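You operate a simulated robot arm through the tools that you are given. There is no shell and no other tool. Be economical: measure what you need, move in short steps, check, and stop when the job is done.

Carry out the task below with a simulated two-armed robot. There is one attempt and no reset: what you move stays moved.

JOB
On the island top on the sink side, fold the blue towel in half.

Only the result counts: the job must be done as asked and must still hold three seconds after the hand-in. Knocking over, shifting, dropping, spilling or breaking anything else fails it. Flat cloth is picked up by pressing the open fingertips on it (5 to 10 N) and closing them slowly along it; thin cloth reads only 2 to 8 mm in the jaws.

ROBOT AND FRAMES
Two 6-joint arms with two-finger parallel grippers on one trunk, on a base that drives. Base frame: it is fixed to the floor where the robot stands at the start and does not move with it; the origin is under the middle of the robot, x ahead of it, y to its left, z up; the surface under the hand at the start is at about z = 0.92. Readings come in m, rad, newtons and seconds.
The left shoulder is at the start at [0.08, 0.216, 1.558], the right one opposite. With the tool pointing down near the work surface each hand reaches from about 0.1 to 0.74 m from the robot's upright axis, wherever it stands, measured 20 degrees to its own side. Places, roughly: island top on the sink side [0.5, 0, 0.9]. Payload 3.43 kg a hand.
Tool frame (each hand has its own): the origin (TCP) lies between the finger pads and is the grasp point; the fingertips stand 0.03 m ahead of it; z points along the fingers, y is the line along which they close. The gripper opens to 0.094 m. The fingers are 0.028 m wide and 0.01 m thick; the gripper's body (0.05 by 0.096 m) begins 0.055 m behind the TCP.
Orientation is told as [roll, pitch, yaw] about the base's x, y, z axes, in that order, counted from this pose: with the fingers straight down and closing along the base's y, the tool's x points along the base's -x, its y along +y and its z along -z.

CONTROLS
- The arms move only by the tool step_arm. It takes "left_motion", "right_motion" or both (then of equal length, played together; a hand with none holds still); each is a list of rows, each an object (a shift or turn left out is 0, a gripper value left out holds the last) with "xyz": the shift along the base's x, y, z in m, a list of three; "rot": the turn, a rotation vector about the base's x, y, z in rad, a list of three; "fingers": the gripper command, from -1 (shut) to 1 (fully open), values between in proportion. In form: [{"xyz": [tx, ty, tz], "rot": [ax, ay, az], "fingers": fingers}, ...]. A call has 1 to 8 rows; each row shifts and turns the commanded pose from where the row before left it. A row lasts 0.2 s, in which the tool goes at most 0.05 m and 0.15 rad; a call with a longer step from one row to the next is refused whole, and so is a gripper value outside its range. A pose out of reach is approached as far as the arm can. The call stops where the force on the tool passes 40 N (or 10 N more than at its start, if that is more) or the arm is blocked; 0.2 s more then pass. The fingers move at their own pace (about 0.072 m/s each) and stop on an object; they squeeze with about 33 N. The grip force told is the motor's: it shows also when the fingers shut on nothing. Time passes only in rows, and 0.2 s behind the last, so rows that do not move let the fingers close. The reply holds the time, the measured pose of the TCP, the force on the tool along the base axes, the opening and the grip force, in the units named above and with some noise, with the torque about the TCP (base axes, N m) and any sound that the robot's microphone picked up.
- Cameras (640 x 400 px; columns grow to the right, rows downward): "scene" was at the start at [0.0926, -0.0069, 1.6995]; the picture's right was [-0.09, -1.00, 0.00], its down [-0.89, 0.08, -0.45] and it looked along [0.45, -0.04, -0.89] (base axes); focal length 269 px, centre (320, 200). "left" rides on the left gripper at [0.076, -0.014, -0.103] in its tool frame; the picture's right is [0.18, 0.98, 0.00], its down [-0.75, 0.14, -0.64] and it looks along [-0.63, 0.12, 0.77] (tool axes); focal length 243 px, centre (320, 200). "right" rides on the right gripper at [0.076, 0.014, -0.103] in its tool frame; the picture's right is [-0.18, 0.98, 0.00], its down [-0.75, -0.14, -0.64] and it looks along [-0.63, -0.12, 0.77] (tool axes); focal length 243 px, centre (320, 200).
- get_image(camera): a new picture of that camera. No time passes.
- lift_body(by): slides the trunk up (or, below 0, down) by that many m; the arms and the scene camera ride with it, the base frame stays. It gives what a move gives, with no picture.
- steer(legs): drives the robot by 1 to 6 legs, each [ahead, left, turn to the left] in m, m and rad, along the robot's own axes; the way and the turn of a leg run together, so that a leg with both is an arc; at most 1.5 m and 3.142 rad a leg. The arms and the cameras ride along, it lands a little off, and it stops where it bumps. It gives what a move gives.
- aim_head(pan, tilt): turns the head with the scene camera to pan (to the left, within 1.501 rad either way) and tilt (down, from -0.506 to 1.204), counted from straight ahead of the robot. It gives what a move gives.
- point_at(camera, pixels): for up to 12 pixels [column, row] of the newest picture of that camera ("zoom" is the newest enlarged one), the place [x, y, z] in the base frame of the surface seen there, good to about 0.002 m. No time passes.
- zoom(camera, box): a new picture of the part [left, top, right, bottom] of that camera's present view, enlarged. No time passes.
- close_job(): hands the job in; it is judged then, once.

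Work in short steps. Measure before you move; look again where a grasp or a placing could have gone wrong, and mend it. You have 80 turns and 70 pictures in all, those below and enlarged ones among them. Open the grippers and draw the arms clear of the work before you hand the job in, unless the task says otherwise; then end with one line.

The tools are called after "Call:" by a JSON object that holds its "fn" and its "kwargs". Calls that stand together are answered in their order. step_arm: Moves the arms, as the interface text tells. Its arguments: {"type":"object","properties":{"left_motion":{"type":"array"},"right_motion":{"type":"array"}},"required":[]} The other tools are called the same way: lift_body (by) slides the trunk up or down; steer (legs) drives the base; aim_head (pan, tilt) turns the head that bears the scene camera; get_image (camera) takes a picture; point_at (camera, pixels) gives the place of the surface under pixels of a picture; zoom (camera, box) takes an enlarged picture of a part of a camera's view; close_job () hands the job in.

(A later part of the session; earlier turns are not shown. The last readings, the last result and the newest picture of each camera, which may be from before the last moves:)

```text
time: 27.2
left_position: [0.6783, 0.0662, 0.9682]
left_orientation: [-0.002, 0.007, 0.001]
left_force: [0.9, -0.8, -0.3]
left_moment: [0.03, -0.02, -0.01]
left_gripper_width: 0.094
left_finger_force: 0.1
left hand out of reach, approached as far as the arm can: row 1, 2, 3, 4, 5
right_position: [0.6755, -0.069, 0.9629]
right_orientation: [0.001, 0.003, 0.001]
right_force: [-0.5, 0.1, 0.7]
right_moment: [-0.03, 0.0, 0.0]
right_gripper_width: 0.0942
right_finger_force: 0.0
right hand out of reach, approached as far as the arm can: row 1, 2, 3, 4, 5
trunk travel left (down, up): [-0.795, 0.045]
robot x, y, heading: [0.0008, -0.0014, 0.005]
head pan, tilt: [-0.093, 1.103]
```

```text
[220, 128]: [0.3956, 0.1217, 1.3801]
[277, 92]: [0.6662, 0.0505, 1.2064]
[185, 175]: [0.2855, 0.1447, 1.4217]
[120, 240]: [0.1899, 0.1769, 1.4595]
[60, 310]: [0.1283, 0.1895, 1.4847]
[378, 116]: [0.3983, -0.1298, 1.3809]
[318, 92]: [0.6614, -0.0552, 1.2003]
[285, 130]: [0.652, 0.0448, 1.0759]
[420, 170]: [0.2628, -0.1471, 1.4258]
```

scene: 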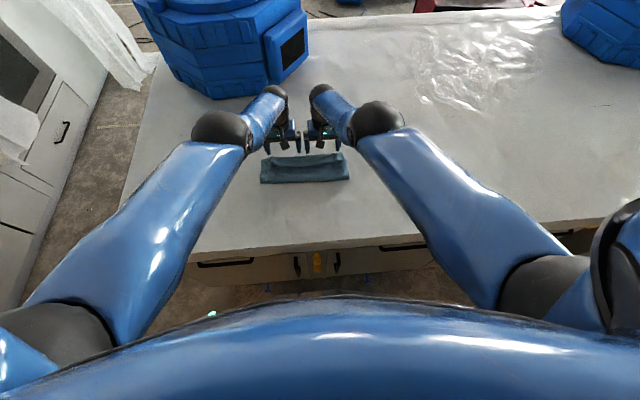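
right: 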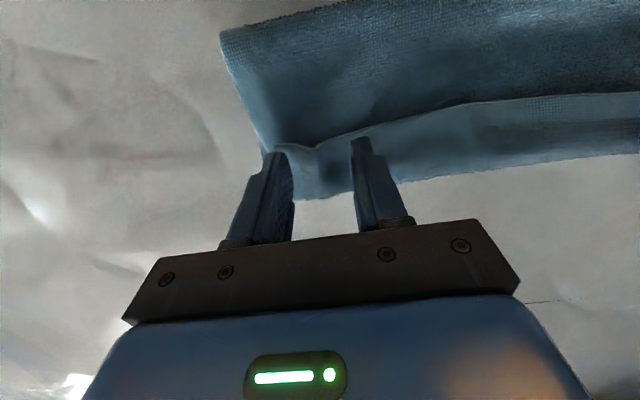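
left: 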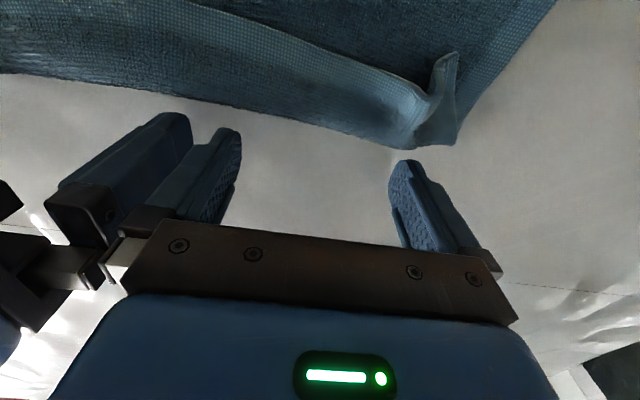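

Shoulder, elbow and wrist are in one line: the arms are fully stretched, which explains the sticking. I pull both hands straight back toward the shoulders (up and back) to bend the elbows.

Call:
{"fn": "step_arm", "kwargs": {"left_motion": [{"xyz": [-0.035, 0.01, 0.022]}, {"xyz": [-0.035, 0.01, 0.022]}, {"xyz": [-0.035, 0.01, 0.022]}, {"xyz": [-0.035, 0.01, 0.022]}, {}], "right_motion": [{"xyz": [-0.035, -0.01, 0.022]}, {"xyz": [-0.035, -0.01, 0.022]}, {"xyz": [-0.035, -0.01, 0.022]}, {"xyz": [-0.035, -0.01, 0.022]}, {}]}}

```text
time: 28.4
left_position: [0.6827, 0.069, 0.9776]
left_orientation: [-0.002, 0.004, 0.0]
left_force: [0.2, 0.2, 0.6]
left_moment: [-0.01, -0.02, 0.0]
left_gripper_width: 0.0941
left_finger_force: 0.0
left hand out of reach, approached as far as the arm can: row 1, 2, 3, 4
right_position: [0.6825, -0.0704, 0.9763]
right_orientation: [0.002, 0.003, 0.0]
right_force: [0.0, -1.1, -0.1]
right_moment: [-0.02, -0.01, 0.0]
right_gripper_width: 0.0937
right_finger_force: 0.1
right hand out of reach, approached as far as the arm can: row 1, 2, 3, 4
trunk travel left (down, up): [-0.795, 0.045]
robot x, y, heading: [-0.0008, -0.0033, 0.002]
head pan, tilt: [-0.093, 1.103]
```

Radial pulls don't bend a straight elbow. I instead swing the hands upward along their reach arc (slightly inward), away from the work, so that the elbows get a chance to bend.

Call:
{"fn": "step_arm", "kwargs": {"left_motion": [{"xyz": [0.014, 0, 0.0317]}, {"xyz": [0.012, 0, 0.0326]}, {"xyz": [0.0105, 0, 0.0331]}, {"xyz": [0.009, 0, 0.0336]}, {"xyz": [0.007, 0, 0.0341]}, {"xyz": [0.004, 0, 0.0345]}, {}], "right_motion": [{"xyz": [0.014, 0, 0.0317]}, {"xyz": [0.012, 0, 0.0326]}, {"xyz": [0.0105, 0, 0.0331]}, {"xyz": [0.009, 0, 0.0336]}, {"xyz": [0.007, 0, 0.0341]}, {"xyz": [0.004, 0, 0.0345]}, {}]}}

```text
time: 30.0
left_position: [0.7405, 0.0685, 1.179]
left_orientation: [-0.002, 0.004, -0.001]
left_force: [0.4, 0.4, 0.2]
left_moment: [0.0, 0.0, 0.0]
left_gripper_width: 0.0937
left_finger_force: 0.0
right_position: [0.7408, -0.0716, 1.1766]
right_orientation: [0.001, 0.004, -0.001]
right_force: [0.7, 0.8, -0.7]
right_moment: [0.01, -0.01, 0.01]
right_gripper_width: 0.0938
right_finger_force: 0.0
trunk travel left (down, up): [-0.795, 0.045]
robot x, y, heading: [-0.0001, -0.002, 0.003]
head pan, tilt: [-0.093, 1.103]
```

All rows reached now. I retract in x while staying high.

Call:
{"fn": "step_arm", "kwargs": {"left_motion": [{"xyz": [-0.005, 0, 0.005]}, {"xyz": [-0.01, 0, 0]}, {"xyz": [-0.015, 0, 0]}, {"xyz": [-0.02, 0, 0]}, {"xyz": [-0.02, 0, 0]}, {"xyz": [-0.02, 0, 0]}, {}], "right_motion": [{"xyz": [-0.005, 0, 0.005]}, {"xyz": [-0.01, 0, 0]}, {"xyz": [-0.015, 0, 0]}, {"xyz": [-0.02, 0, 0]}, {"xyz": [-0.02, 0, 0]}, {"xyz": [-0.02, 0, 0]}, {}]}}

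```text
time: 31.6
left_position: [0.7368, 0.0572, 1.177]
left_orientation: [0.0, 0.005, -0.001]
left_force: [-2.2, 10.4, 1.2]
left_moment: [-0.41, -0.04, -0.07]
left_gripper_width: 0.0882
left_finger_force: 0.1
left hand out of reach, approached as far as the arm can: row 1, 2, 3, 4, 5, 6
right_position: [0.7377, -0.0604, 1.1749]
right_orientation: [-0.001, 0.006, -0.002]
right_force: [1.5, -10.8, -1.2]
right_moment: [0.27, 0.03, -0.09]
right_gripper_width: 0.0882
right_finger_force: 0.1
right hand out of reach, approached as far as the arm can: row 1, 2, 3, 4, 5, 6
trunk travel left (down, up): [-0.795, 0.045]
robot x, y, heading: [0.0034, -0.0002, -0.003]
head pan, tilt: [-0.093, 1.103]
```

The hands met each other sideways in the air. I move them apart first, then swing down along a slightly tighter arc to bend the elbows the other way.

Call:
{"fn": "step_arm", "kwargs": {"left_motion": [{"xyz": [0.005, 0.025, 0]}, {"xyz": [0.005, 0.025, 0]}, {"xyz": [-0.0097, 0, -0.033]}, {"xyz": [-0.0113, 0, -0.0325]}, {"xyz": [-0.0128, 0, -0.0318]}, {"xyz": [-0.0145, 0, -0.031]}, {"xyz": [-0.016, 0, -0.0302]}, {}], "right_motion": [{"xyz": [0.005, -0.025, 0]}, {"xyz": [0.005, -0.025, 0]}, {"xyz": [-0.0097, 0, -0.033]}, {"xyz": [-0.0113, 0, -0.0325]}, {"xyz": [-0.0128, 0, -0.0318]}, {"xyz": [-0.0145, 0, -0.031]}, {"xyz": [-0.016, 0, -0.0302]}, {}]}}

```text
time: 33.4
left_position: [0.7059, 0.104, 1.0128]
left_orientation: [-0.003, 0.004, 0.0]
left_force: [0.0, -0.6, -0.5]
left_moment: [0.0, 0.0, 0.0]
left_gripper_width: 0.094
left_finger_force: 0.0
left hand out of reach, approached as far as the arm can: row 3, 4, 5, 6, 7
right_position: [0.7041, -0.1061, 1.0108]
right_orientation: [0.002, 0.004, 0.0]
right_force: [0.9, 0.2, -0.7]
right_moment: [0.04, 0.0, 0.0]
right_gripper_width: 0.0939
right_finger_force: 0.0
right hand out of reach, approached as far as the arm can: row 3, 4, 5, 6, 7
trunk travel left (down, up): [-0.795, 0.045]
robot x, y, heading: [0.0018, -0.0026, -0.004]
head pan, tilt: [-0.093, 1.103]
```

Upward swings were fully reached while downward ones weren't, so going up bends the elbows the right way. I swing up again with a growing inward component.

Call:
{"fn": "step_arm", "kwargs": {"left_motion": [{"xyz": [0.015, 0, 0.0397]}, {"xyz": [0.011, 0, 0.0408]}, {"xyz": [0.0063, 0, 0.0416]}, {"xyz": [0.0008, 0, 0.0422]}, {"xyz": [-0.0048, 0, 0.0421]}, {"xyz": [-0.0114, 0, 0.0413]}, {"xyz": [-0.018, 0, 0.0397]}, {}], "right_motion": [{"xyz": [0.015, 0, 0.0397]}, {"xyz": [0.011, 0, 0.0408]}, {"xyz": [0.0063, 0, 0.0416]}, {"xyz": [0.0008, 0, 0.0422]}, {"xyz": [-0.0048, 0, 0.0421]}, {"xyz": [-0.0114, 0, 0.0413]}, {"xyz": [-0.018, 0, 0.0397]}, {}]}}

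```text
time: 35.2
left_position: [0.7478, 0.0931, 1.2988]
left_orientation: [-0.003, 0.007, 0.0]
left_force: [0.1, -0.9, 0.1]
left_moment: [-0.01, 0.0, -0.06]
left_gripper_width: 0.0938
left_finger_force: 0.0
left hand out of reach, approached as far as the arm can: row 3, 4, 5, 6, 7
right_position: [0.7487, -0.0986, 1.2962]
right_orientation: [0.003, 0.006, 0.0]
right_force: [0.8, 0.2, -0.7]
right_moment: [0.01, 0.0, -0.02]
right_gripper_width: 0.094
right_finger_force: 0.1
right hand out of reach, approached as far as the arm can: row 3, 4, 5, 6, 7
trunk travel left (down, up): [-0.795, 0.045]
robot x, y, heading: [0.0015, 0.0008, -0.001]
head pan, tilt: [-0.093, 1.103]
```

Still stuck. Perhaps the elbows are locked slightly past straight. I stretch outward first, then swing up, then pull in.

Call:
{"fn": "step_arm", "kwargs": {"left_motion": [{"xyz": [0.04, -0.005, 0]}, {"xyz": [0.04, -0.005, 0]}, {"xyz": [-0.002, 0, 0.045]}, {"xyz": [-0.005, 0, 0.045]}, {"xyz": [-0.02, 0, 0.04]}, {"xyz": [-0.035, 0, 0.02]}, {"xyz": [-0.04, 0, 0]}, {}], "right_motion": [{"xyz": [0.04, 0.005, 0]}, {"xyz": [0.04, 0.005, 0]}, {"xyz": [-0.002, 0, 0.045]}, {"xyz": [-0.005, 0, 0.045]}, {"xyz": [-0.02, 0, 0.04]}, {"xyz": [-0.035, 0, 0.02]}, {"xyz": [-0.04, 0, 0]}, {}]}}

Call:
{"fn": "get_image", "kwargs": {"camera": "scene"}}

```text
time: 37.0
left_position: [0.724, 0.0889, 1.4514]
left_orientation: [-0.003, 0.005, 0.0]
left_force: [-0.1, -0.4, 0.3]
left_moment: [-0.03, 0.01, 0.01]
left_gripper_width: 0.0941
left_finger_force: 0.1
left hand out of reach, approached as far as the arm can: row 1, 2, 4, 5, 6, 7
right_position: [0.725, -0.0943, 1.4487]
right_orientation: [0.002, 0.006, 0.0]
right_force: [0.6, -0.2, -0.3]
right_moment: [0.01, -0.01, 0.0]
right_gripper_width: 0.0943
right_finger_force: 0.0
right hand out of reach, approached as far as the arm can: row 1, 2, 4, 5, 6, 7
trunk travel left (down, up): [-0.795, 0.045]
robot x, y, heading: [-0.0034, -0.0033, 0.003]
head pan, tilt: [-0.093, 1.103]
```

```text
39 pictures are left
```

scene: 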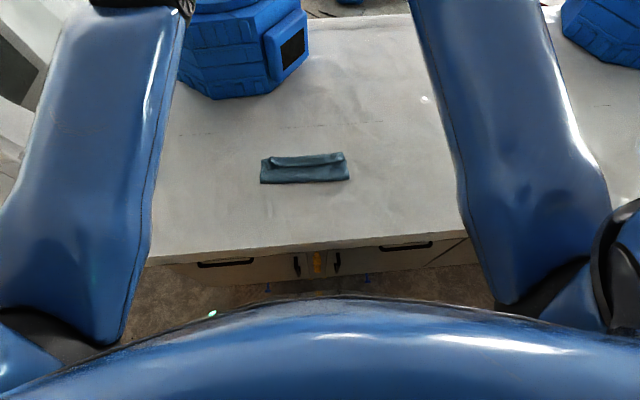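

Elbows stay straight, but I can work with that: the base drive gives forward/back motion and the trunk gives height. I back the robot 11 cm while the hands are high, then lower the hands along their arc.

Call:
{"fn": "steer", "kwargs": {"legs": [[-0.125, 0, 0]]}}

Call:
{"fn": "step_arm", "kwargs": {"left_motion": [{"xyz": [0.012, 0, -0.045]}, {"xyz": [0.009, 0, -0.045]}, {"xyz": [0.006, 0, -0.045]}, {"xyz": [0.003, 0, -0.045]}, {"xyz": [0, 0, -0.045]}, {"xyz": [-0.003, 0, -0.045]}, {"xyz": [-0.006, 0, -0.045]}, {}], "right_motion": [{"xyz": [0.012, 0, -0.045]}, {"xyz": [0.009, 0, -0.045]}, {"xyz": [0.006, 0, -0.045]}, {"xyz": [0.003, 0, -0.045]}, {"xyz": [0, 0, -0.045]}, {"xyz": [-0.003, 0, -0.045]}, {"xyz": [-0.006, 0, -0.045]}, {}]}}

```text
time: 38.2
left_position: [0.611, 0.0898, 1.4457]
left_orientation: [-0.002, 0.013, 0.002]
left_force: [1.7, 0.4, 0.0]
left_moment: [0.0, 0.01, 0.0]
left_gripper_width: 0.0937
left_finger_force: 0.0
right_position: [0.6104, -0.0949, 1.441]
right_orientation: [0.001, 0.01, -0.001]
right_force: [1.3, 0.0, 0.2]
right_moment: [-0.03, 0.07, 0.0]
right_gripper_width: 0.0941
right_finger_force: 0.1
trunk travel left (down, up): [-0.795, 0.045]
robot x, y, heading: [-0.1247, -0.0024, -0.001]
head pan, tilt: [-0.093, 1.103]
```

```text
time: 40.0
left_position: [0.6153, 0.0898, 1.1381]
left_orientation: [-0.003, 0.002, -0.001]
left_force: [-0.9, -0.5, 0.5]
left_moment: [0.02, 0.0, 0.0]
left_gripper_width: 0.0941
left_finger_force: 0.0
left hand out of reach, approached as far as the arm can: row 5
right_position: [0.6136, -0.0968, 1.1342]
right_orientation: [0.002, 0.002, -0.002]
right_force: [-0.3, 0.6, 0.0]
right_moment: [-0.01, 0.0, -0.01]
right_gripper_width: 0.094
right_finger_force: 0.0
right hand out of reach, approached as far as the arm can: row 7
trunk travel left (down, up): [-0.795, 0.045]
robot x, y, heading: [-0.1181, 0.0001, -0.003]
head pan, tilt: [-0.093, 1.103]
```

Continue down to about z = 1.0, which should bring the hands to x ≈ 0.58, on the robot side of the flap edge (0.61).

Call:
{"fn": "step_arm", "kwargs": {"left_motion": [{"xyz": [-0.012, -0.006, -0.04]}, {"xyz": [-0.015, -0.006, -0.04]}, {"xyz": [-0.018, 0, -0.035]}, {}], "right_motion": [{"xyz": [-0.012, 0.01, -0.04]}, {"xyz": [-0.015, 0.01, -0.04]}, {"xyz": [-0.018, 0, -0.035]}, {}]}}

Call:
{"fn": "get_image", "kwargs": {"camera": "left"}}

Call:
{"fn": "get_image", "kwargs": {"camera": "right"}}

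```text
time: 41.0
left_position: [0.5787, 0.0762, 1.0177]
left_orientation: [0.001, 0.004, -0.001]
left_force: [-0.2, -0.8, -1.4]
left_moment: [-0.01, 0.02, -0.03]
left_gripper_width: 0.0941
left_finger_force: 0.1
left hand out of reach, approached as far as the arm can: row 3
right_position: [0.5709, -0.0742, 1.0197]
right_orientation: [0.001, 0.005, -0.002]
right_force: [-0.8, 0.0, 0.7]
right_moment: [-0.01, 0.02, -0.02]
right_gripper_width: 0.0941
right_finger_force: 0.0
trunk travel left (down, up): [-0.795, 0.045]
robot x, y, heading: [-0.1213, -0.0006, -0.001]
head pan, tilt: [-0.093, 1.103]
```

```text
38 pictures are left
```

left: 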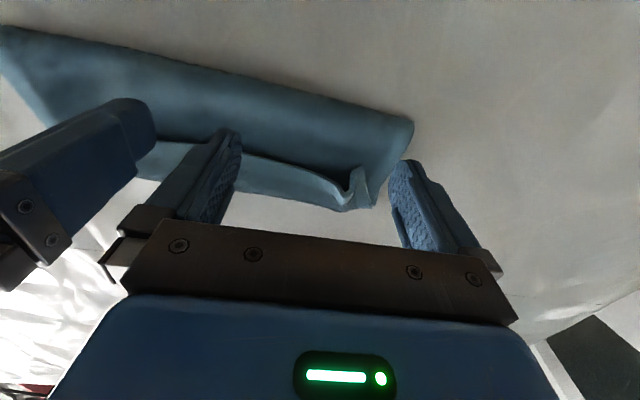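

```text
37 pictures are left
```

right: 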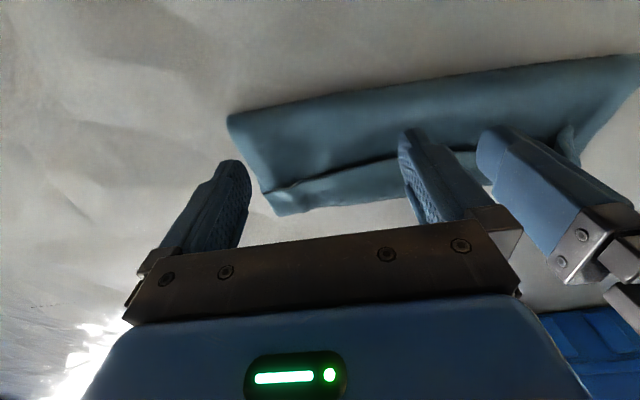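

The right hand reached fully this time, so its elbow may have unlocked. I test with a small inward pull while high above the cloth.

Call:
{"fn": "step_arm", "kwargs": {"left_motion": [{"xyz": [-0.012, 0, -0.005]}, {"xyz": [-0.012, 0, 0]}, {"xyz": [-0.012, 0, 0]}, {}], "right_motion": [{"xyz": [-0.008, 0, -0.003]}, {"xyz": [-0.01, 0, 0]}, {"xyz": [-0.012, 0, 0]}, {}]}}

```text
time: 42.0
left_position: [0.5705, 0.0698, 1.0023]
left_orientation: [-0.002, 0.005, 0.001]
left_force: [0.2, 0.2, 0.8]
left_moment: [-0.02, -0.02, 0.04]
left_gripper_width: 0.0941
left_finger_force: 0.0
left hand out of reach, approached as far as the arm can: row 1, 2, 3
right_position: [0.5397, -0.0756, 1.0165]
right_orientation: [0.002, 0.003, -0.002]
right_force: [-0.5, 0.0, -0.1]
right_moment: [0.0, 0.02, 0.0]
right_gripper_width: 0.0938
right_finger_force: 0.1
trunk travel left (down, up): [-0.795, 0.045]
robot x, y, heading: [-0.1197, -0.0024, -0.003]
head pan, tilt: [-0.093, 1.103]
```

The right arm is free. I repeat the same up-and-down swing for the left arm, mirroring the right one's path.

Call:
{"fn": "step_arm", "kwargs": {"left_motion": [{"xyz": [0.0165, 0.009, 0.044]}, {"xyz": [0.0145, 0.009, 0.044]}, {"xyz": [0.012, 0.009, 0.044]}, {"xyz": [-0.012, -0.009, -0.04]}, {"xyz": [-0.015, -0.009, -0.04]}, {"xyz": [-0.019, 0, -0.035]}, {"xyz": [-0.01, 0, -0.003]}, {}]}}

```text
time: 43.8
left_position: [0.575, 0.0743, 1.0111]
left_orientation: [0.001, 0.005, 0.0]
left_force: [-0.5, 0.3, -0.5]
left_moment: [-0.01, -0.03, 0.02]
left_gripper_width: 0.0939
left_finger_force: 0.1
left hand out of reach, approached as far as the arm can: row 5, 6, 7
right_position: [0.5415, -0.0763, 1.0154]
right_orientation: [0.0, 0.006, -0.002]
right_force: [0.3, 0.7, 0.3]
right_moment: [-0.01, 0.02, -0.01]
right_gripper_width: 0.094
right_finger_force: 0.1
trunk travel left (down, up): [-0.795, 0.045]
robot x, y, heading: [-0.1253, 0.0013, 0.0]
head pan, tilt: [-0.093, 1.103]
```

I try once more, staying slightly more outward on the way down.

Call:
{"fn": "step_arm", "kwargs": {"left_motion": [{"xyz": [0.0185, 0.007, 0.042]}, {"xyz": [0.016, 0.007, 0.042]}, {"xyz": [0.013, 0.007, 0.042]}, {"xyz": [-0.009, -0.007, -0.042]}, {"xyz": [-0.0125, -0.007, -0.042]}, {"xyz": [-0.015, -0.004, -0.038]}, {"xyz": [-0.01, 0, -0.012]}, {}]}}

```text
time: 45.6
left_position: [0.5712, 0.0777, 1.0019]
left_orientation: [-0.001, 0.005, 0.0]
left_force: [-0.4, -0.1, -0.3]
left_moment: [-0.01, -0.03, -0.03]
left_gripper_width: 0.0944
left_finger_force: 0.2
left hand out of reach, approached as far as the arm can: row 3
right_position: [0.5402, -0.0756, 1.0161]
right_orientation: [0.002, 0.006, 0.0]
right_force: [0.7, 0.3, 0.2]
right_moment: [0.0, -0.03, 0.03]
right_gripper_width: 0.094
right_finger_force: 0.1
trunk travel left (down, up): [-0.795, 0.045]
robot x, y, heading: [-0.1228, 0.0017, -0.0]
head pan, tilt: [-0.093, 1.103]
```

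Only row 3 was flagged; the way down was reached in full. I test the left arm with an inward pull.

Call:
{"fn": "step_arm", "kwargs": {"left_motion": [{"xyz": [-0.006, 0, -0.003]}, {"xyz": [-0.008, 0, 0]}, {"xyz": [-0.01, 0, 0.003]}, {"xyz": [-0.008, 0, 0.004]}, {}]}}

Call:
{"fn": "zoom", "kwargs": {"camera": "scene", "box": [230, 80, 390, 180]}}

```text
time: 46.8
left_position: [0.5409, 0.0782, 1.006]
left_orientation: [-0.003, 0.005, -0.001]
left_force: [-0.1, -0.9, -0.1]
left_moment: [-0.01, -0.06, -0.01]
left_gripper_width: 0.094
left_finger_force: 0.0
right_position: [0.5401, -0.0759, 1.0162]
right_orientation: [0.001, 0.006, -0.001]
right_force: [0.8, -0.2, 0.3]
right_moment: [0.05, 0.01, -0.06]
right_gripper_width: 0.0941
right_finger_force: 0.1
trunk travel left (down, up): [-0.795, 0.045]
robot x, y, heading: [-0.1237, -0.0031, -0.002]
head pan, tilt: [-0.093, 1.103]
```

```text
4.00 times, centred on (310, 130) of scene
```

zoom: 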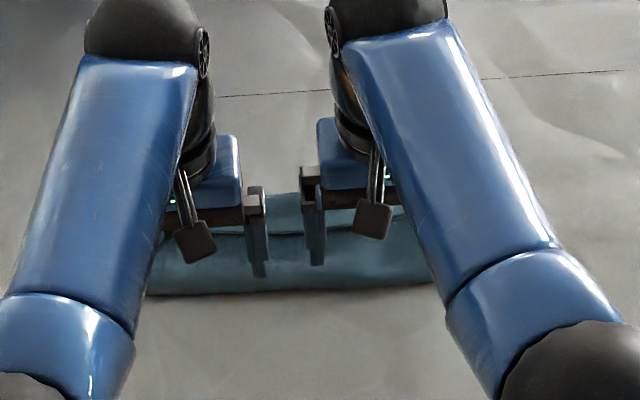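

Both arms are free again. I raise and retract the hands a bit, then lower the trunk 13 cm in two steps for more forward reach.

Call:
{"fn": "step_arm", "kwargs": {"left_motion": [{"xyz": [-0.015, 0, 0.015]}, {"xyz": [-0.015, 0, 0.015]}, {"xyz": [-0.015, 0, 0.015]}, {"xyz": [-0.015, 0, 0.015]}, {}], "right_motion": [{"xyz": [-0.015, 0, 0.012]}, {"xyz": [-0.015, 0, 0.013]}, {"xyz": [-0.015, 0, 0.013]}, {"xyz": [-0.015, 0, 0.012]}, {}]}}

Call:
{"fn": "lift_body", "kwargs": {"by": -0.07}}

Call:
{"fn": "step_arm", "kwargs": {"left_motion": [{"xyz": [0, 0, 0.02]}, {"xyz": [0, 0, 0.02]}, {"xyz": [0, 0, 0.02]}, {}], "right_motion": [{"xyz": [0, 0, 0.02]}, {"xyz": [0, 0, 0.02]}, {"xyz": [0, 0, 0.02]}, {}]}}

```text
time: 48.0
left_position: [0.4793, 0.078, 1.0677]
left_orientation: [-0.002, 0.005, -0.001]
left_force: [-0.1, -0.4, 0.0]
left_moment: [-0.02, 0.0, 0.01]
left_gripper_width: 0.0942
left_finger_force: 0.1
right_position: [0.4811, -0.0758, 1.0664]
right_orientation: [0.001, 0.006, -0.001]
right_force: [0.0, 0.4, 0.1]
right_moment: [-0.02, 0.02, -0.01]
right_gripper_width: 0.094
right_finger_force: 0.1
trunk travel left (down, up): [-0.795, 0.045]
robot x, y, heading: [-0.1215, -0.0009, -0.0]
head pan, tilt: [-0.093, 1.103]
```

```text
time: 49.1
left_position: [0.4793, 0.078, 0.9964]
left_orientation: [-0.002, 0.003, -0.001]
left_force: [-0.1, -0.3, 0.1]
left_moment: [-0.02, -0.03, -0.01]
left_gripper_width: 0.0942
left_finger_force: 0.0
right_position: [0.4813, -0.0758, 0.9963]
right_orientation: [0.002, 0.003, -0.002]
right_force: [0.6, 0.2, 0.1]
right_moment: [-0.01, 0.0, -0.02]
right_gripper_width: 0.0941
right_finger_force: 0.0
trunk travel left (down, up): [-0.725, 0.115]
robot x, y, heading: [-0.1237, 0.0018, -0.0]
head pan, tilt: [-0.093, 1.103]
```

```text
time: 50.1
left_position: [0.5008, 0.0716, 1.0339]
left_orientation: [-0.002, 0.004, -0.001]
left_force: [-0.2, 0.7, 0.3]
left_moment: [0.03, -0.01, 0.01]
left_gripper_width: 0.0941
left_finger_force: 0.0
left hand out of reach, approached as far as the arm can: row 2, 3
right_position: [0.502, -0.0705, 1.0347]
right_orientation: [0.003, 0.004, -0.001]
right_force: [0.2, -0.5, 0.1]
right_moment: [-0.01, 0.0, -0.03]
right_gripper_width: 0.0939
right_finger_force: 0.0
right hand out of reach, approached as far as the arm can: row 2, 3
trunk travel left (down, up): [-0.725, 0.115]
robot x, y, heading: [-0.1235, 0.0034, 0.002]
head pan, tilt: [-0.093, 1.103]
```

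I now know the usable reach band. I drive ahead 0.108 m so the band covers x ≈ 0.585–0.685 at cloth height.

Call:
{"fn": "steer", "kwargs": {"legs": [[0.108, 0, 0]]}}

Call:
{"fn": "step_arm", "kwargs": {"left_motion": [{"xyz": [0, 0.002, -0.015]}, {"xyz": [-0.005, 0.002, -0.015]}, {"xyz": [-0.008, 0, -0.012]}, {}], "right_motion": [{"xyz": [0, -0.002, -0.015]}, {"xyz": [-0.005, -0.002, -0.015]}, {"xyz": [-0.008, 0, -0.012]}, {}]}}

Call:
{"fn": "get_image", "kwargs": {"camera": "left"}}

Call:
{"fn": "get_image", "kwargs": {"camera": "right"}}

```text
time: 51.3
left_position: [0.6045, 0.0718, 1.0341]
left_orientation: [-0.003, -0.002, 0.001]
left_force: [-0.1, -0.4, -0.4]
left_moment: [-0.02, -0.04, 0.04]
left_gripper_width: 0.0941
left_finger_force: 0.0
right_position: [0.6053, -0.0697, 1.0377]
right_orientation: [0.001, -0.001, -0.001]
right_force: [-0.4, -0.1, 0.2]
right_moment: [-0.03, -0.03, 0.03]
right_gripper_width: 0.0942
right_finger_force: 0.1
trunk travel left (down, up): [-0.725, 0.115]
robot x, y, heading: [-0.0157, -0.0005, -0.001]
head pan, tilt: [-0.093, 1.103]
```

```text
time: 52.3
left_position: [0.597, 0.0766, 0.9917]
left_orientation: [-0.002, 0.005, -0.001]
left_force: [0.5, 0.1, -0.2]
left_moment: [0.01, -0.02, -0.02]
left_gripper_width: 0.0938
left_finger_force: 0.1
right_position: [0.5972, -0.0749, 0.9902]
right_orientation: [0.002, 0.004, 0.001]
right_force: [-0.1, -0.3, -0.5]
right_moment: [-0.02, -0.01, -0.01]
right_gripper_width: 0.0938
right_finger_force: 0.0
trunk travel left (down, up): [-0.725, 0.115]
robot x, y, heading: [-0.0141, -0.0035, -0.0]
head pan, tilt: [-0.093, 1.103]
```

```text
35 pictures are left
```

left: 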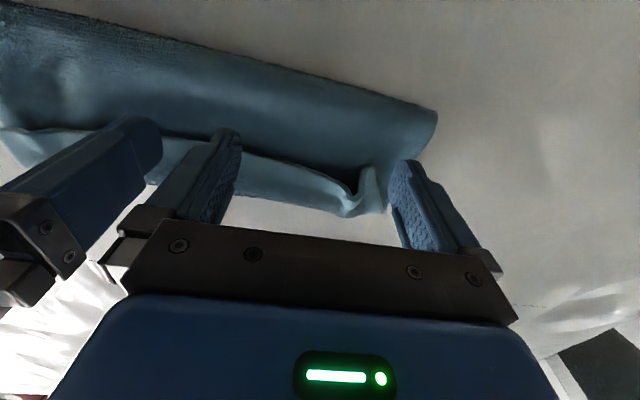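

```text
34 pictures are left
```

right: 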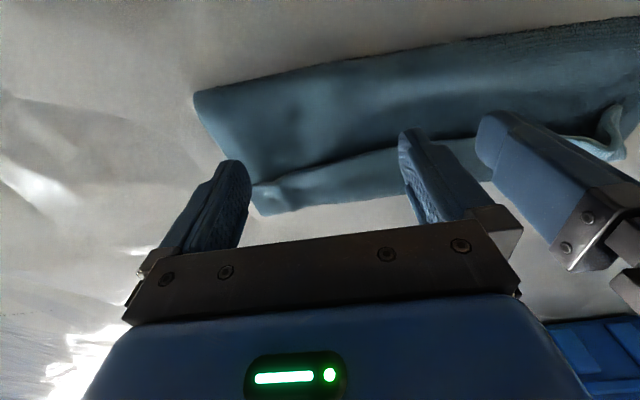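

Now I move 9 mm back and lower the tips to just above the layer under the flap (tip z ≈ 0.936).

Call:
{"fn": "step_arm", "kwargs": {"left_motion": [{"xyz": [-0.01, 0, -0.005]}, {"xyz": [0, 0, -0.01]}, {"xyz": [0, 0, -0.011]}, {}], "right_motion": [{"xyz": [-0.01, 0, -0.005]}, {"xyz": [0, 0, -0.01]}, {"xyz": [0, 0, -0.01]}, {}]}}

Call:
{"fn": "get_image", "kwargs": {"camera": "left"}}

Call:
{"fn": "get_image", "kwargs": {"camera": "right"}}

```text
time: 53.3
left_position: [0.5872, 0.0763, 0.9664]
left_orientation: [-0.003, 0.004, -0.001]
left_force: [0.5, 0.2, -0.2]
left_moment: [0.03, 0.0, -0.01]
left_gripper_width: 0.0938
left_finger_force: 0.2
right_position: [0.5862, -0.0738, 0.9679]
right_orientation: [0.001, 0.004, 0.0]
right_force: [-0.2, 0.2, -0.1]
right_moment: [0.0, -0.01, 0.02]
right_gripper_width: 0.0943
right_finger_force: 0.0
trunk travel left (down, up): [-0.725, 0.115]
robot x, y, heading: [-0.0145, 0.0027, -0.003]
head pan, tilt: [-0.093, 1.103]
```

```text
33 pictures are left
```

left: 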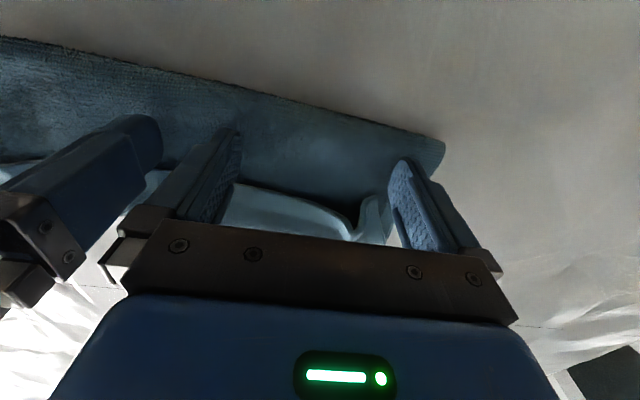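

```text
32 pictures are left
```

right: 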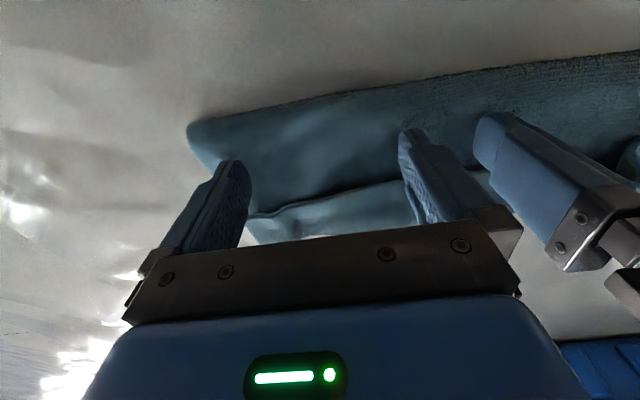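

The tips stand on the robot side of the flap edge, nearly touching the layer. I lower 2 mm and sweep forward slowly by 5 cm.

Call:
{"fn": "step_arm", "kwargs": {"left_motion": [{"xyz": [0, 0, -0.001]}, {"xyz": [0.01, 0, 0]}, {"xyz": [0.01, 0, 0]}, {"xyz": [0.01, 0, 0]}, {"xyz": [0.01, 0, 0]}, {"xyz": [0.01, 0, 0]}, {}], "right_motion": [{"xyz": [0, 0, -0.003]}, {"xyz": [0.01, 0, 0]}, {"xyz": [0.01, 0, 0]}, {"xyz": [0.01, 0, 0]}, {"xyz": [0.01, 0, 0]}, {"xyz": [0.01, 0, 0]}, {}]}}

Call:
{"fn": "get_image", "kwargs": {"camera": "left"}}

Call:
{"fn": "get_image", "kwargs": {"camera": "right"}}

Call:
{"fn": "get_image", "kwargs": {"camera": "scene"}}

```text
time: 54.9
left_position: [0.6365, 0.0767, 0.9654]
left_orientation: [-0.001, 0.005, 0.0]
left_force: [-0.2, -0.4, 0.0]
left_moment: [0.03, 0.0, -0.02]
left_gripper_width: 0.0941
left_finger_force: 0.0
right_position: [0.6365, -0.0743, 0.9642]
right_orientation: [0.003, 0.003, 0.0]
right_force: [0.3, -0.8, 0.3]
right_moment: [0.01, -0.03, -0.01]
right_gripper_width: 0.0938
right_finger_force: 0.0
trunk travel left (down, up): [-0.725, 0.115]
robot x, y, heading: [-0.0175, -0.0001, 0.002]
head pan, tilt: [-0.093, 1.103]
```

```text
31 pictures are left
```

left: 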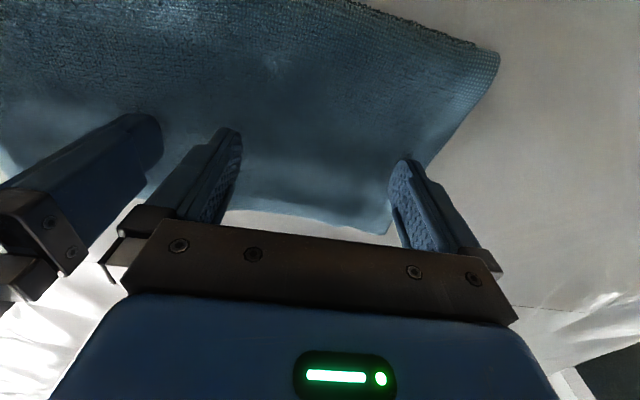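

```text
30 pictures are left
```

right: 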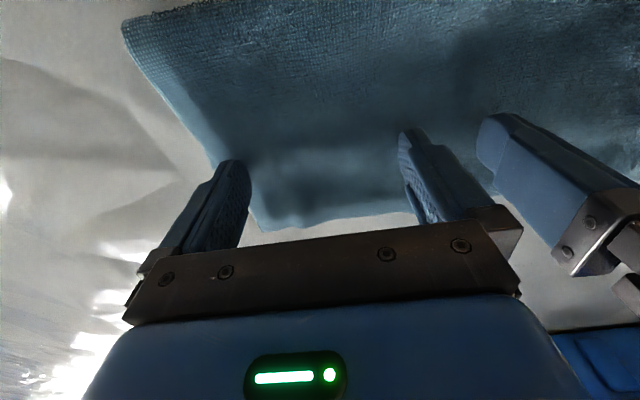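

```text
29 pictures are left
```

scene: 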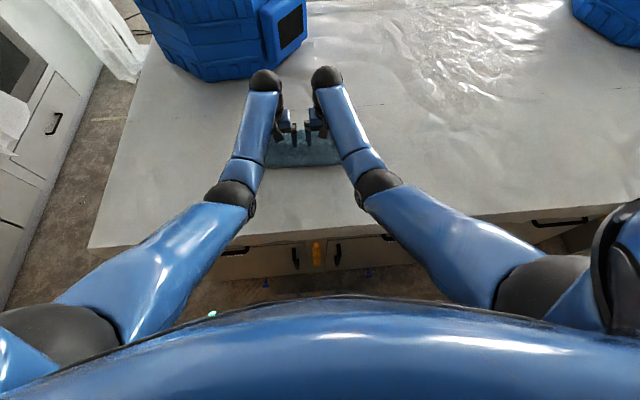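

The flap has flipped open: the edge lies flat in both wrist views. I lift and spread the hands to measure the result.

Call:
{"fn": "step_arm", "kwargs": {"left_motion": [{"xyz": [0, 0, 0.02]}, {"xyz": [0, 0, 0.02]}, {"xyz": [0, 0.03, 0.01]}, {"xyz": [0, 0.04, 0]}, {"xyz": [0, 0.04, 0]}, {"xyz": [0, 0.03, 0]}, {}], "right_motion": [{"xyz": [0, 0, 0.02]}, {"xyz": [0, 0, 0.02]}, {"xyz": [0, -0.03, 0.01]}, {"xyz": [0, -0.04, 0]}, {"xyz": [0, -0.04, 0]}, {"xyz": [0, -0.03, 0]}, {}]}}

Call:
{"fn": "zoom", "kwargs": {"camera": "scene", "box": [230, 90, 390, 190]}}

```text
time: 56.5
left_position: [0.6357, 0.2169, 1.0151]
left_orientation: [-0.001, 0.008, 0.002]
left_force: [0.6, 0.5, -0.6]
left_moment: [-0.01, -0.02, -0.01]
left_gripper_width: 0.0939
left_finger_force: 0.0
right_position: [0.6357, -0.2144, 1.0152]
right_orientation: [0.002, 0.003, 0.0]
right_force: [-0.2, -0.1, -0.3]
right_moment: [0.01, 0.02, -0.02]
right_gripper_width: 0.0941
right_finger_force: 0.1
trunk travel left (down, up): [-0.725, 0.115]
robot x, y, heading: [-0.0149, 0.0019, 0.003]
head pan, tilt: [-0.093, 1.103]
```

```text
4.00 times, centred on (310, 140) of scene
```

zoom: 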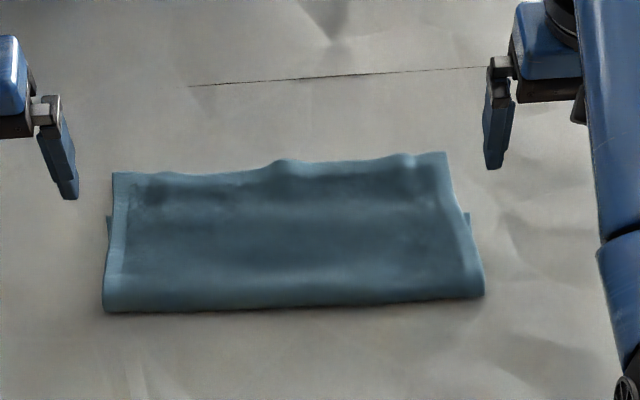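

The flap is now flat. I measure the upper edge, the lower layer's corners (seen at about (108,218) and (468,215)) and the fold line.

Call:
{"fn": "point_at", "kwargs": {"camera": "zoom", "pixels": [[118, 175], [443, 155], [285, 163], [200, 178], [108, 219], [468, 216], [106, 307], [482, 292], [290, 302], [290, 260], [290, 220], [290, 190]]}}

```text
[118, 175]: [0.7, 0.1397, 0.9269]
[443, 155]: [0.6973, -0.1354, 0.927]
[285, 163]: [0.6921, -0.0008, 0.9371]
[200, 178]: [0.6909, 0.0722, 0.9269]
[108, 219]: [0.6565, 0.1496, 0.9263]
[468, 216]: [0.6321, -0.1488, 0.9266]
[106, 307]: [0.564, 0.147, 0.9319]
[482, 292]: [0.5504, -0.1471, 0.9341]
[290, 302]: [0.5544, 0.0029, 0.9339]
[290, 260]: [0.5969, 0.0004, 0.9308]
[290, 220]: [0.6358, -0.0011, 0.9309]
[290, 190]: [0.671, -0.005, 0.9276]
```

The upper edge lies at x ≈ 0.695 and the lower one at ≈ 0.635–0.656, so the fold is 4–5 cm off the middle. I'll pinch the overhanging upper corners, lift, and re-lay the edge at x ≈ 0.655. First a small drive ahead, then the hands go over the overhang.

Call:
{"fn": "steer", "kwargs": {"legs": [[0.015, 0, 0]]}}

Call:
{"fn": "step_arm", "kwargs": {"left_motion": [{"xyz": [0.008, -0.027, 0], "fingers": -0.15}, {"xyz": [0.008, -0.027, 0]}, {"xyz": [0.008, -0.028, -0.01]}, {"xyz": [0.008, -0.028, -0.02]}, {}], "right_motion": [{"xyz": [0.008, 0.027, 0], "fingers": -0.15}, {"xyz": [0.008, 0.027, 0]}, {"xyz": [0.008, 0.028, -0.01]}, {"xyz": [0.008, 0.028, -0.02]}, {}]}}

Call:
{"fn": "get_image", "kwargs": {"camera": "left"}}

Call:
{"fn": "get_image", "kwargs": {"camera": "right"}}

```text
time: 57.3
left_position: [0.6476, 0.2163, 1.0174]
left_orientation: [-0.003, 0.0, -0.001]
left_force: [-0.1, 0.5, 0.0]
left_moment: [0.02, -0.03, 0.01]
left_gripper_width: 0.094
left_finger_force: 0.1
right_position: [0.6482, -0.2132, 1.0179]
right_orientation: [0.002, 0.002, 0.0]
right_force: [0.1, -0.3, 0.1]
right_moment: [0.0, -0.01, -0.02]
right_gripper_width: 0.094
right_finger_force: 0.1
trunk travel left (down, up): [-0.725, 0.115]
robot x, y, heading: [-0.0029, 0.0051, 0.003]
head pan, tilt: [-0.093, 1.103]
```

```text
time: 58.5
left_position: [0.6833, 0.1073, 0.9845]
left_orientation: [-0.001, 0.004, 0.002]
left_force: [-0.4, 0.0, -0.2]
left_moment: [-0.01, 0.02, 0.01]
left_gripper_width: 0.04
left_finger_force: 0.1
right_position: [0.6844, -0.1032, 0.9842]
right_orientation: [0.001, 0.003, 0.0]
right_force: [-0.3, -1.3, -1.0]
right_moment: [0.05, 0.0, 0.03]
right_gripper_width: 0.0397
right_finger_force: 0.1
trunk travel left (down, up): [-0.725, 0.115]
robot x, y, heading: [-0.0038, -0.003, -0.001]
head pan, tilt: [-0.093, 1.103]
```

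```text
27 pictures are left
```

left: 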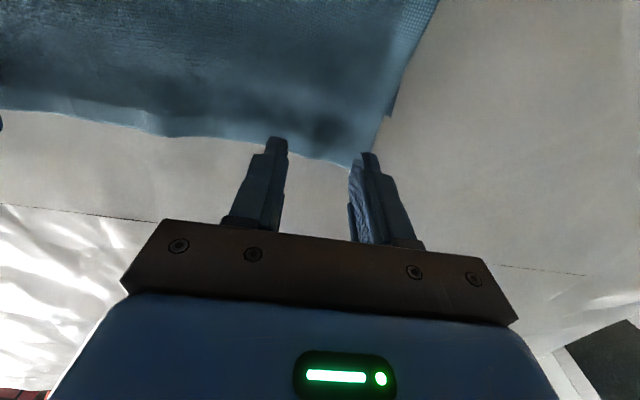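

```text
26 pictures are left
```

right: 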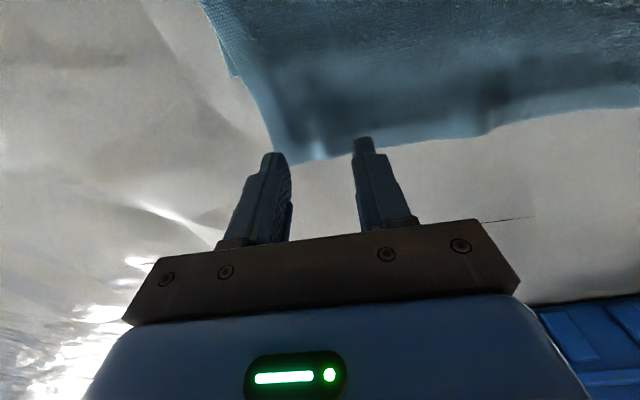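

I check the exact edge place under the fingers before pressing.

Call:
{"fn": "point_at", "kwargs": {"camera": "left", "pixels": [[300, 152], [345, 163], [372, 145], [240, 134], [388, 114]]}}

Call:
{"fn": "point_at", "kwargs": {"camera": "right", "pixels": [[320, 157], [278, 162], [262, 130], [400, 140], [235, 72]]}}

```text
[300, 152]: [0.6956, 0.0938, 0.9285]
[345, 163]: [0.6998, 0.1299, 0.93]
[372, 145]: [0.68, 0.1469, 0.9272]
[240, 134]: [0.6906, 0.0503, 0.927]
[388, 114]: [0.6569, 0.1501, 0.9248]
```

```text
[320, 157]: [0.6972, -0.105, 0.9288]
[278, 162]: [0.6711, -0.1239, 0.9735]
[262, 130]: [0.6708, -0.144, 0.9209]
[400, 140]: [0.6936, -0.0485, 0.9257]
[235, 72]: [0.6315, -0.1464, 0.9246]
```

The edge at x ≈ 0.697 is within the jaws' width (0.67–0.698), and only the upper layer lies there. I lower to press.

Call:
{"fn": "step_arm", "kwargs": {"left_motion": [{"xyz": [0, 0, -0.012]}, {"xyz": [0, 0, -0.012]}, {"xyz": [0, 0, -0.004]}, {"xyz": [0, 0, -0.003]}, {}], "right_motion": [{"xyz": [0, -0.002, -0.012]}, {"xyz": [0, -0.002, -0.012]}, {"xyz": [0, 0, -0.004]}, {"xyz": [0, 0, -0.003]}, {}]}}

```text
time: 59.7
left_position: [0.6825, 0.1062, 0.9553]
left_orientation: [-0.003, 0.004, 0.0]
left_force: [-0.8, 0.2, 0.7]
left_moment: [0.03, -0.03, -0.02]
left_gripper_width: 0.0397
left_finger_force: 0.1
right_position: [0.6842, -0.1068, 0.9541]
right_orientation: [0.002, 0.002, 0.001]
right_force: [1.4, 0.5, 2.4]
right_moment: [0.0, -0.03, 0.01]
right_gripper_width: 0.0399
right_finger_force: 0.1
trunk travel left (down, up): [-0.725, 0.115]
robot x, y, heading: [0.0014, -0.0013, 0.001]
head pan, tilt: [-0.093, 1.103]
```

Light contact right, none left. I press 2–3 mm further and close slowly.

Call:
{"fn": "step_arm", "kwargs": {"left_motion": [{"xyz": [0, 0, -0.0015]}, {"xyz": [0, 0, -0.0015]}, {}], "right_motion": [{"xyz": [0, 0, -0.001]}, {"xyz": [0, 0, -0.0005]}, {}]}}

Call:
{"fn": "step_arm", "kwargs": {"left_motion": [{"fingers": -0.3}, {"fingers": -0.45}, {"fingers": -0.6}, {"fingers": -0.75}, {"fingers": -0.9}, {"fingers": -1}, {}, {}], "right_motion": [{"fingers": -0.3}, {"fingers": -0.45}, {"fingers": -0.6}, {"fingers": -0.75}, {"fingers": -0.9}, {"fingers": -1}, {}, {}]}}

```text
time: 60.5
left_position: [0.6827, 0.107, 0.9525]
left_orientation: [-0.001, -0.001, 0.0]
left_force: [0.9, 0.9, 9.0]
left_moment: [0.06, -0.03, -0.01]
left_gripper_width: 0.04
left_finger_force: 0.1
right_position: [0.6831, -0.106, 0.9532]
right_orientation: [0.002, 0.002, 0.001]
right_force: [1.9, -0.2, 6.5]
right_moment: [0.01, -0.06, -0.01]
right_gripper_width: 0.04
right_finger_force: 0.0
trunk travel left (down, up): [-0.725, 0.115]
robot x, y, heading: [0.0009, -0.0009, -0.002]
head pan, tilt: [-0.093, 1.103]
```

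```text
time: 62.3
left_position: [0.6814, 0.1061, 0.9535]
left_orientation: [-0.002, 0.002, -0.001]
left_force: [-1.0, -16.9, 12.2]
left_moment: [-0.54, 0.04, -0.03]
left_gripper_width: 0.0065
left_finger_force: 33.4
right_position: [0.6816, -0.1057, 0.9539]
right_orientation: [0.004, 0.003, -0.001]
right_force: [0.4, 15.7, 5.9]
right_moment: [0.49, -0.02, -0.06]
right_gripper_width: 0.0052
right_finger_force: 33.6
trunk travel left (down, up): [-0.725, 0.115]
robot x, y, heading: [-0.0042, -0.0003, 0.0]
head pan, tilt: [-0.093, 1.103]
```

Both jaws hold cloth (6.5 and 5.2 mm) with some tension between the hands. I ease them 5 mm inward each and lift 4.5 cm while moving slightly back.

Call:
{"fn": "step_arm", "kwargs": {"left_motion": [{"xyz": [0, -0.005, 0.005]}, {"xyz": [-0.002, 0, 0.013]}, {"xyz": [-0.006, 0, 0.013]}, {"xyz": [-0.008, 0, 0.013]}, {}], "right_motion": [{"xyz": [0, 0.005, 0.005]}, {"xyz": [-0.002, 0, 0.013]}, {"xyz": [-0.006, 0, 0.013]}, {"xyz": [-0.008, 0, 0.013]}, {}]}}

Call:
{"fn": "steer", "kwargs": {"legs": [[-0.045, 0, 0]]}}

Call:
{"fn": "zoom", "kwargs": {"camera": "scene", "box": [230, 90, 390, 190]}}

Call:
{"fn": "get_image", "kwargs": {"camera": "left"}}

```text
time: 63.5
left_position: [0.6685, 0.1008, 0.9941]
left_orientation: [0.0, 0.006, -0.001]
left_force: [-0.3, -3.7, -0.3]
left_moment: [-0.14, 0.03, -0.03]
left_gripper_width: 0.0048
left_finger_force: 32.9
right_position: [0.6665, -0.1016, 0.9944]
right_orientation: [0.001, 0.001, -0.001]
right_force: [0.6, 4.0, -0.3]
right_moment: [0.09, -0.03, 0.0]
right_gripper_width: 0.0049
right_finger_force: 32.7
trunk travel left (down, up): [-0.725, 0.115]
robot x, y, heading: [0.0051, -0.0009, -0.002]
head pan, tilt: [-0.093, 1.103]
```

```text
time: 64.4
left_position: [0.6317, 0.1011, 0.9905]
left_orientation: [-0.001, 0.013, 0.0]
left_force: [1.5, -3.3, -0.3]
left_moment: [-0.1, 0.08, -0.03]
left_gripper_width: 0.0046
left_finger_force: 32.8
right_position: [0.6317, -0.102, 0.9893]
right_orientation: [0.003, 0.012, -0.001]
right_force: [1.3, 3.6, -0.4]
right_moment: [0.07, 0.06, -0.04]
right_gripper_width: 0.0051
right_finger_force: 32.9
trunk travel left (down, up): [-0.725, 0.115]
robot x, y, heading: [-0.0446, -0.0024, 0.002]
head pan, tilt: [-0.093, 1.103]
```

```text
4.00 times, centred on (310, 140) of scene
```

zoom: 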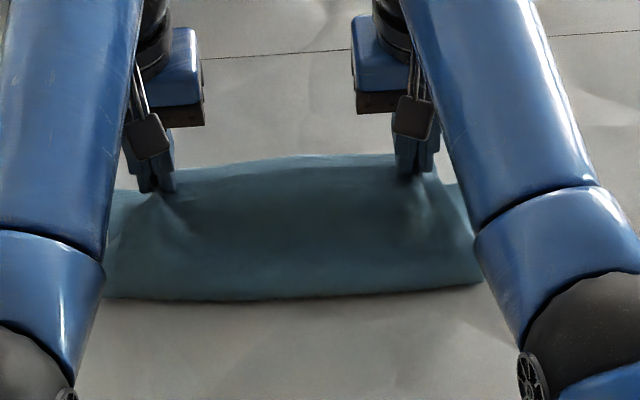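

```text
24 pictures are left
```

left: 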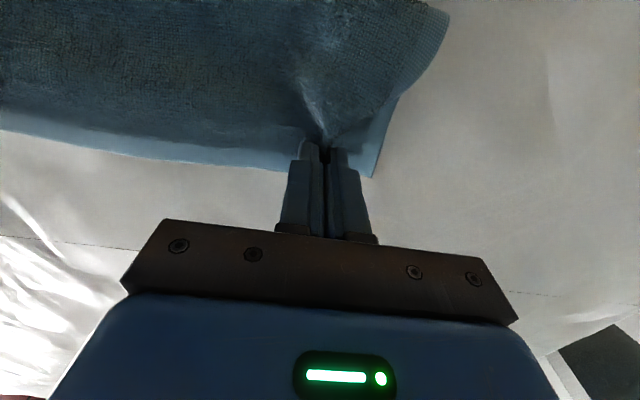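

The upper layer now bows as a loop and the lower layer's far edge is visible beyond it. I measure both.

Call:
{"fn": "point_at", "kwargs": {"camera": "zoom", "pixels": [[110, 290], [290, 296], [478, 280], [290, 270], [290, 230], [290, 190], [290, 160], [452, 187], [120, 195]]}}

Call:
{"fn": "point_at", "kwargs": {"camera": "left", "pixels": [[373, 176], [280, 168], [100, 146], [20, 130], [120, 135]]}}

```text
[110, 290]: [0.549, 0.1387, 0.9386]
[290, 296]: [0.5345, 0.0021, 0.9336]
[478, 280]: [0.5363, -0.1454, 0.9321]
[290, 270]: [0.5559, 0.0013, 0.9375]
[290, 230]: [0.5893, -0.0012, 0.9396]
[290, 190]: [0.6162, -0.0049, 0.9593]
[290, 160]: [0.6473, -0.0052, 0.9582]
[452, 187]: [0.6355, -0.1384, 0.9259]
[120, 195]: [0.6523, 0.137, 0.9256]
```

```text
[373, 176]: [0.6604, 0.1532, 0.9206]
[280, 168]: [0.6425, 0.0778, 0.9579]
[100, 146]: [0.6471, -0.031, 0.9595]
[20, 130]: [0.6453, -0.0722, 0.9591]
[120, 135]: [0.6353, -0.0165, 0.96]
```

The fold has rolled back to x ≈ 0.535–0.545. I lower both hands so the upper edge meets the lower edge (left to x ≈ 0.640, right to ≈ 0.622).

Call:
{"fn": "step_arm", "kwargs": {"left_motion": [{"xyz": [0.003, 0.002, -0.008]}, {"xyz": [0.003, 0.002, -0.008]}, {"xyz": [0.002, 0, -0.008]}, {"xyz": [0, 0, -0.004]}, {}], "right_motion": [{"xyz": [-0.004, -0.002, -0.008]}, {"xyz": [-0.003, -0.002, -0.008]}, {"xyz": [-0.002, 0, -0.008]}, {"xyz": [0, 0, -0.003]}, {}]}}

Call:
{"fn": "step_arm", "kwargs": {"left_motion": [{"fingers": -0.8}, {"fingers": -0.6}, {"fingers": -0.4}, {"fingers": -0.2}, {}, {}], "right_motion": [{"fingers": -0.8}, {"fingers": -0.6}, {"fingers": -0.4}, {"fingers": -0.2}, {}, {}]}}

```text
time: 65.6
left_position: [0.6321, 0.1043, 0.9679]
left_orientation: [-0.002, 0.006, -0.002]
left_force: [-1.3, -17.6, 1.0]
left_moment: [-0.58, 0.06, -0.06]
left_gripper_width: 0.0047
left_finger_force: 32.9
right_position: [0.6152, -0.1055, 0.9693]
right_orientation: [0.003, 0.004, -0.001]
right_force: [1.8, 17.2, 0.6]
right_moment: [0.53, -0.04, -0.09]
right_gripper_width: 0.0053
right_finger_force: 33.2
trunk travel left (down, up): [-0.725, 0.115]
robot x, y, heading: [-0.0452, -0.0009, 0.003]
head pan, tilt: [-0.093, 1.103]
```

```text
time: 67.0
left_position: [0.6314, 0.1064, 0.9675]
left_orientation: [-0.001, 0.004, 0.0]
left_force: [0.1, -0.4, -0.1]
left_moment: [0.0, 0.02, 0.01]
left_gripper_width: 0.0377
left_finger_force: 0.0
right_position: [0.6156, -0.1064, 0.9691]
right_orientation: [0.002, 0.002, 0.001]
right_force: [0.0, -0.4, 0.0]
right_moment: [0.06, 0.01, 0.01]
right_gripper_width: 0.0375
right_finger_force: 0.1
trunk travel left (down, up): [-0.725, 0.115]
robot x, y, heading: [-0.0435, 0.0026, 0.002]
head pan, tilt: [-0.093, 1.103]
```

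Released. I lift straight up and spread the hands to see the result.

Call:
{"fn": "step_arm", "kwargs": {"left_motion": [{"xyz": [0, 0, 0.015]}, {"xyz": [0, 0, 0.02]}, {"xyz": [0, 0.03, 0.01]}, {"xyz": [0, 0.04, 0]}, {"xyz": [0, 0.04, 0]}, {}], "right_motion": [{"xyz": [0, 0, 0.015]}, {"xyz": [0, 0, 0.02]}, {"xyz": [0, -0.03, 0.01]}, {"xyz": [0, -0.04, 0]}, {"xyz": [0, -0.04, 0]}, {}]}}

Call:
{"fn": "zoom", "kwargs": {"camera": "scene", "box": [230, 90, 390, 190]}}

```text
time: 68.4
left_position: [0.6316, 0.2155, 1.013]
left_orientation: [-0.002, 0.003, -0.001]
left_force: [0.0, 0.2, -0.5]
left_moment: [0.03, -0.02, -0.03]
left_gripper_width: 0.0375
left_finger_force: 0.1
right_position: [0.6135, -0.2173, 1.015]
right_orientation: [0.001, 0.005, 0.0]
right_force: [-0.2, -0.3, -0.3]
right_moment: [0.0, 0.0, -0.01]
right_gripper_width: 0.0379
right_finger_force: 0.1
trunk travel left (down, up): [-0.725, 0.115]
robot x, y, heading: [-0.0445, -0.0017, -0.0]
head pan, tilt: [-0.093, 1.103]
```

```text
4.00 times, centred on (310, 140) of scene
```

zoom: 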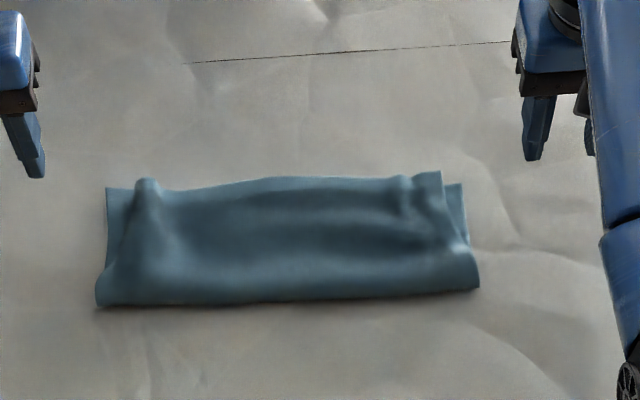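

Call:
{"fn": "point_at", "kwargs": {"camera": "zoom", "pixels": [[109, 190], [148, 182], [270, 181], [430, 175], [458, 186], [468, 240], [108, 250], [100, 300], [290, 298], [475, 285], [290, 240], [290, 205]]}}

Call:
{"fn": "point_at", "kwargs": {"camera": "zoom", "pixels": [[148, 200], [405, 210], [405, 185], [160, 230], [290, 270], [130, 200], [437, 180], [400, 250], [290, 183]]}}

```text
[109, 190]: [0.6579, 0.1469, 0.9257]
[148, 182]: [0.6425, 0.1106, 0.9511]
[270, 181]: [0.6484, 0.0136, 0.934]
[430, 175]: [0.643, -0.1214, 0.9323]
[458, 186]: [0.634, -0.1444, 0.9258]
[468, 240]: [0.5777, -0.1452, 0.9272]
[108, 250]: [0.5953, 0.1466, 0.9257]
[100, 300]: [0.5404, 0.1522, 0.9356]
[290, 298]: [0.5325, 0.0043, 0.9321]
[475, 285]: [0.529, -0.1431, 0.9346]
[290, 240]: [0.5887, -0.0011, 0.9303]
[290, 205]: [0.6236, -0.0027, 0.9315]
```

```text
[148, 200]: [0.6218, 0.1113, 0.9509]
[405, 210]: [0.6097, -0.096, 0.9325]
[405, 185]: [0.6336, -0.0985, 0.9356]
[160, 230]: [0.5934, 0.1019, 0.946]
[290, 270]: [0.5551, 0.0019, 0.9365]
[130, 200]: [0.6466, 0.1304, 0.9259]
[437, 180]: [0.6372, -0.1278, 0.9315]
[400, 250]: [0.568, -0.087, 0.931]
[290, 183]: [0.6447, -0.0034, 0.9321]
```

The fold is now at x ≈ 0.53–0.54 and both edges match to within about 5 mm. The upper layer's left corner has a ruck at y ≈ 0.11; I look closer at it.

Call:
{"fn": "zoom", "kwargs": {"camera": "scene", "box": [245, 126, 309, 166]}}

Call:
{"fn": "get_image", "kwargs": {"camera": "left"}}

```text
10.00 times, centred on (277, 146) of scene
```

zoom: 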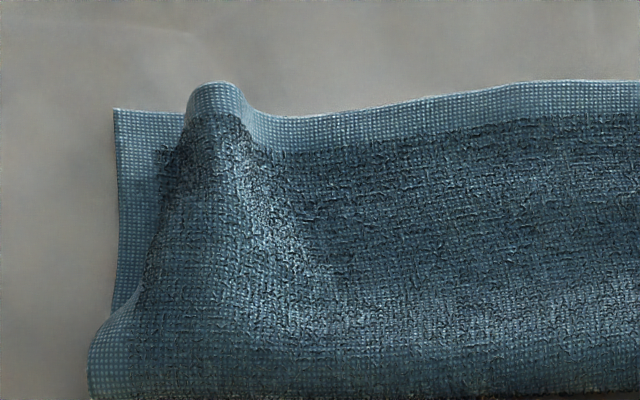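

```text
21 pictures are left
```

left: 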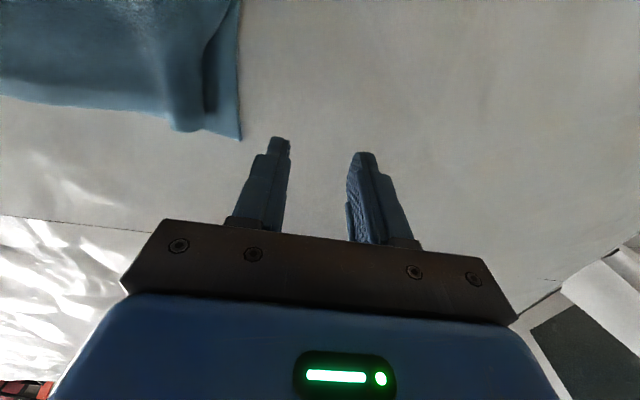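

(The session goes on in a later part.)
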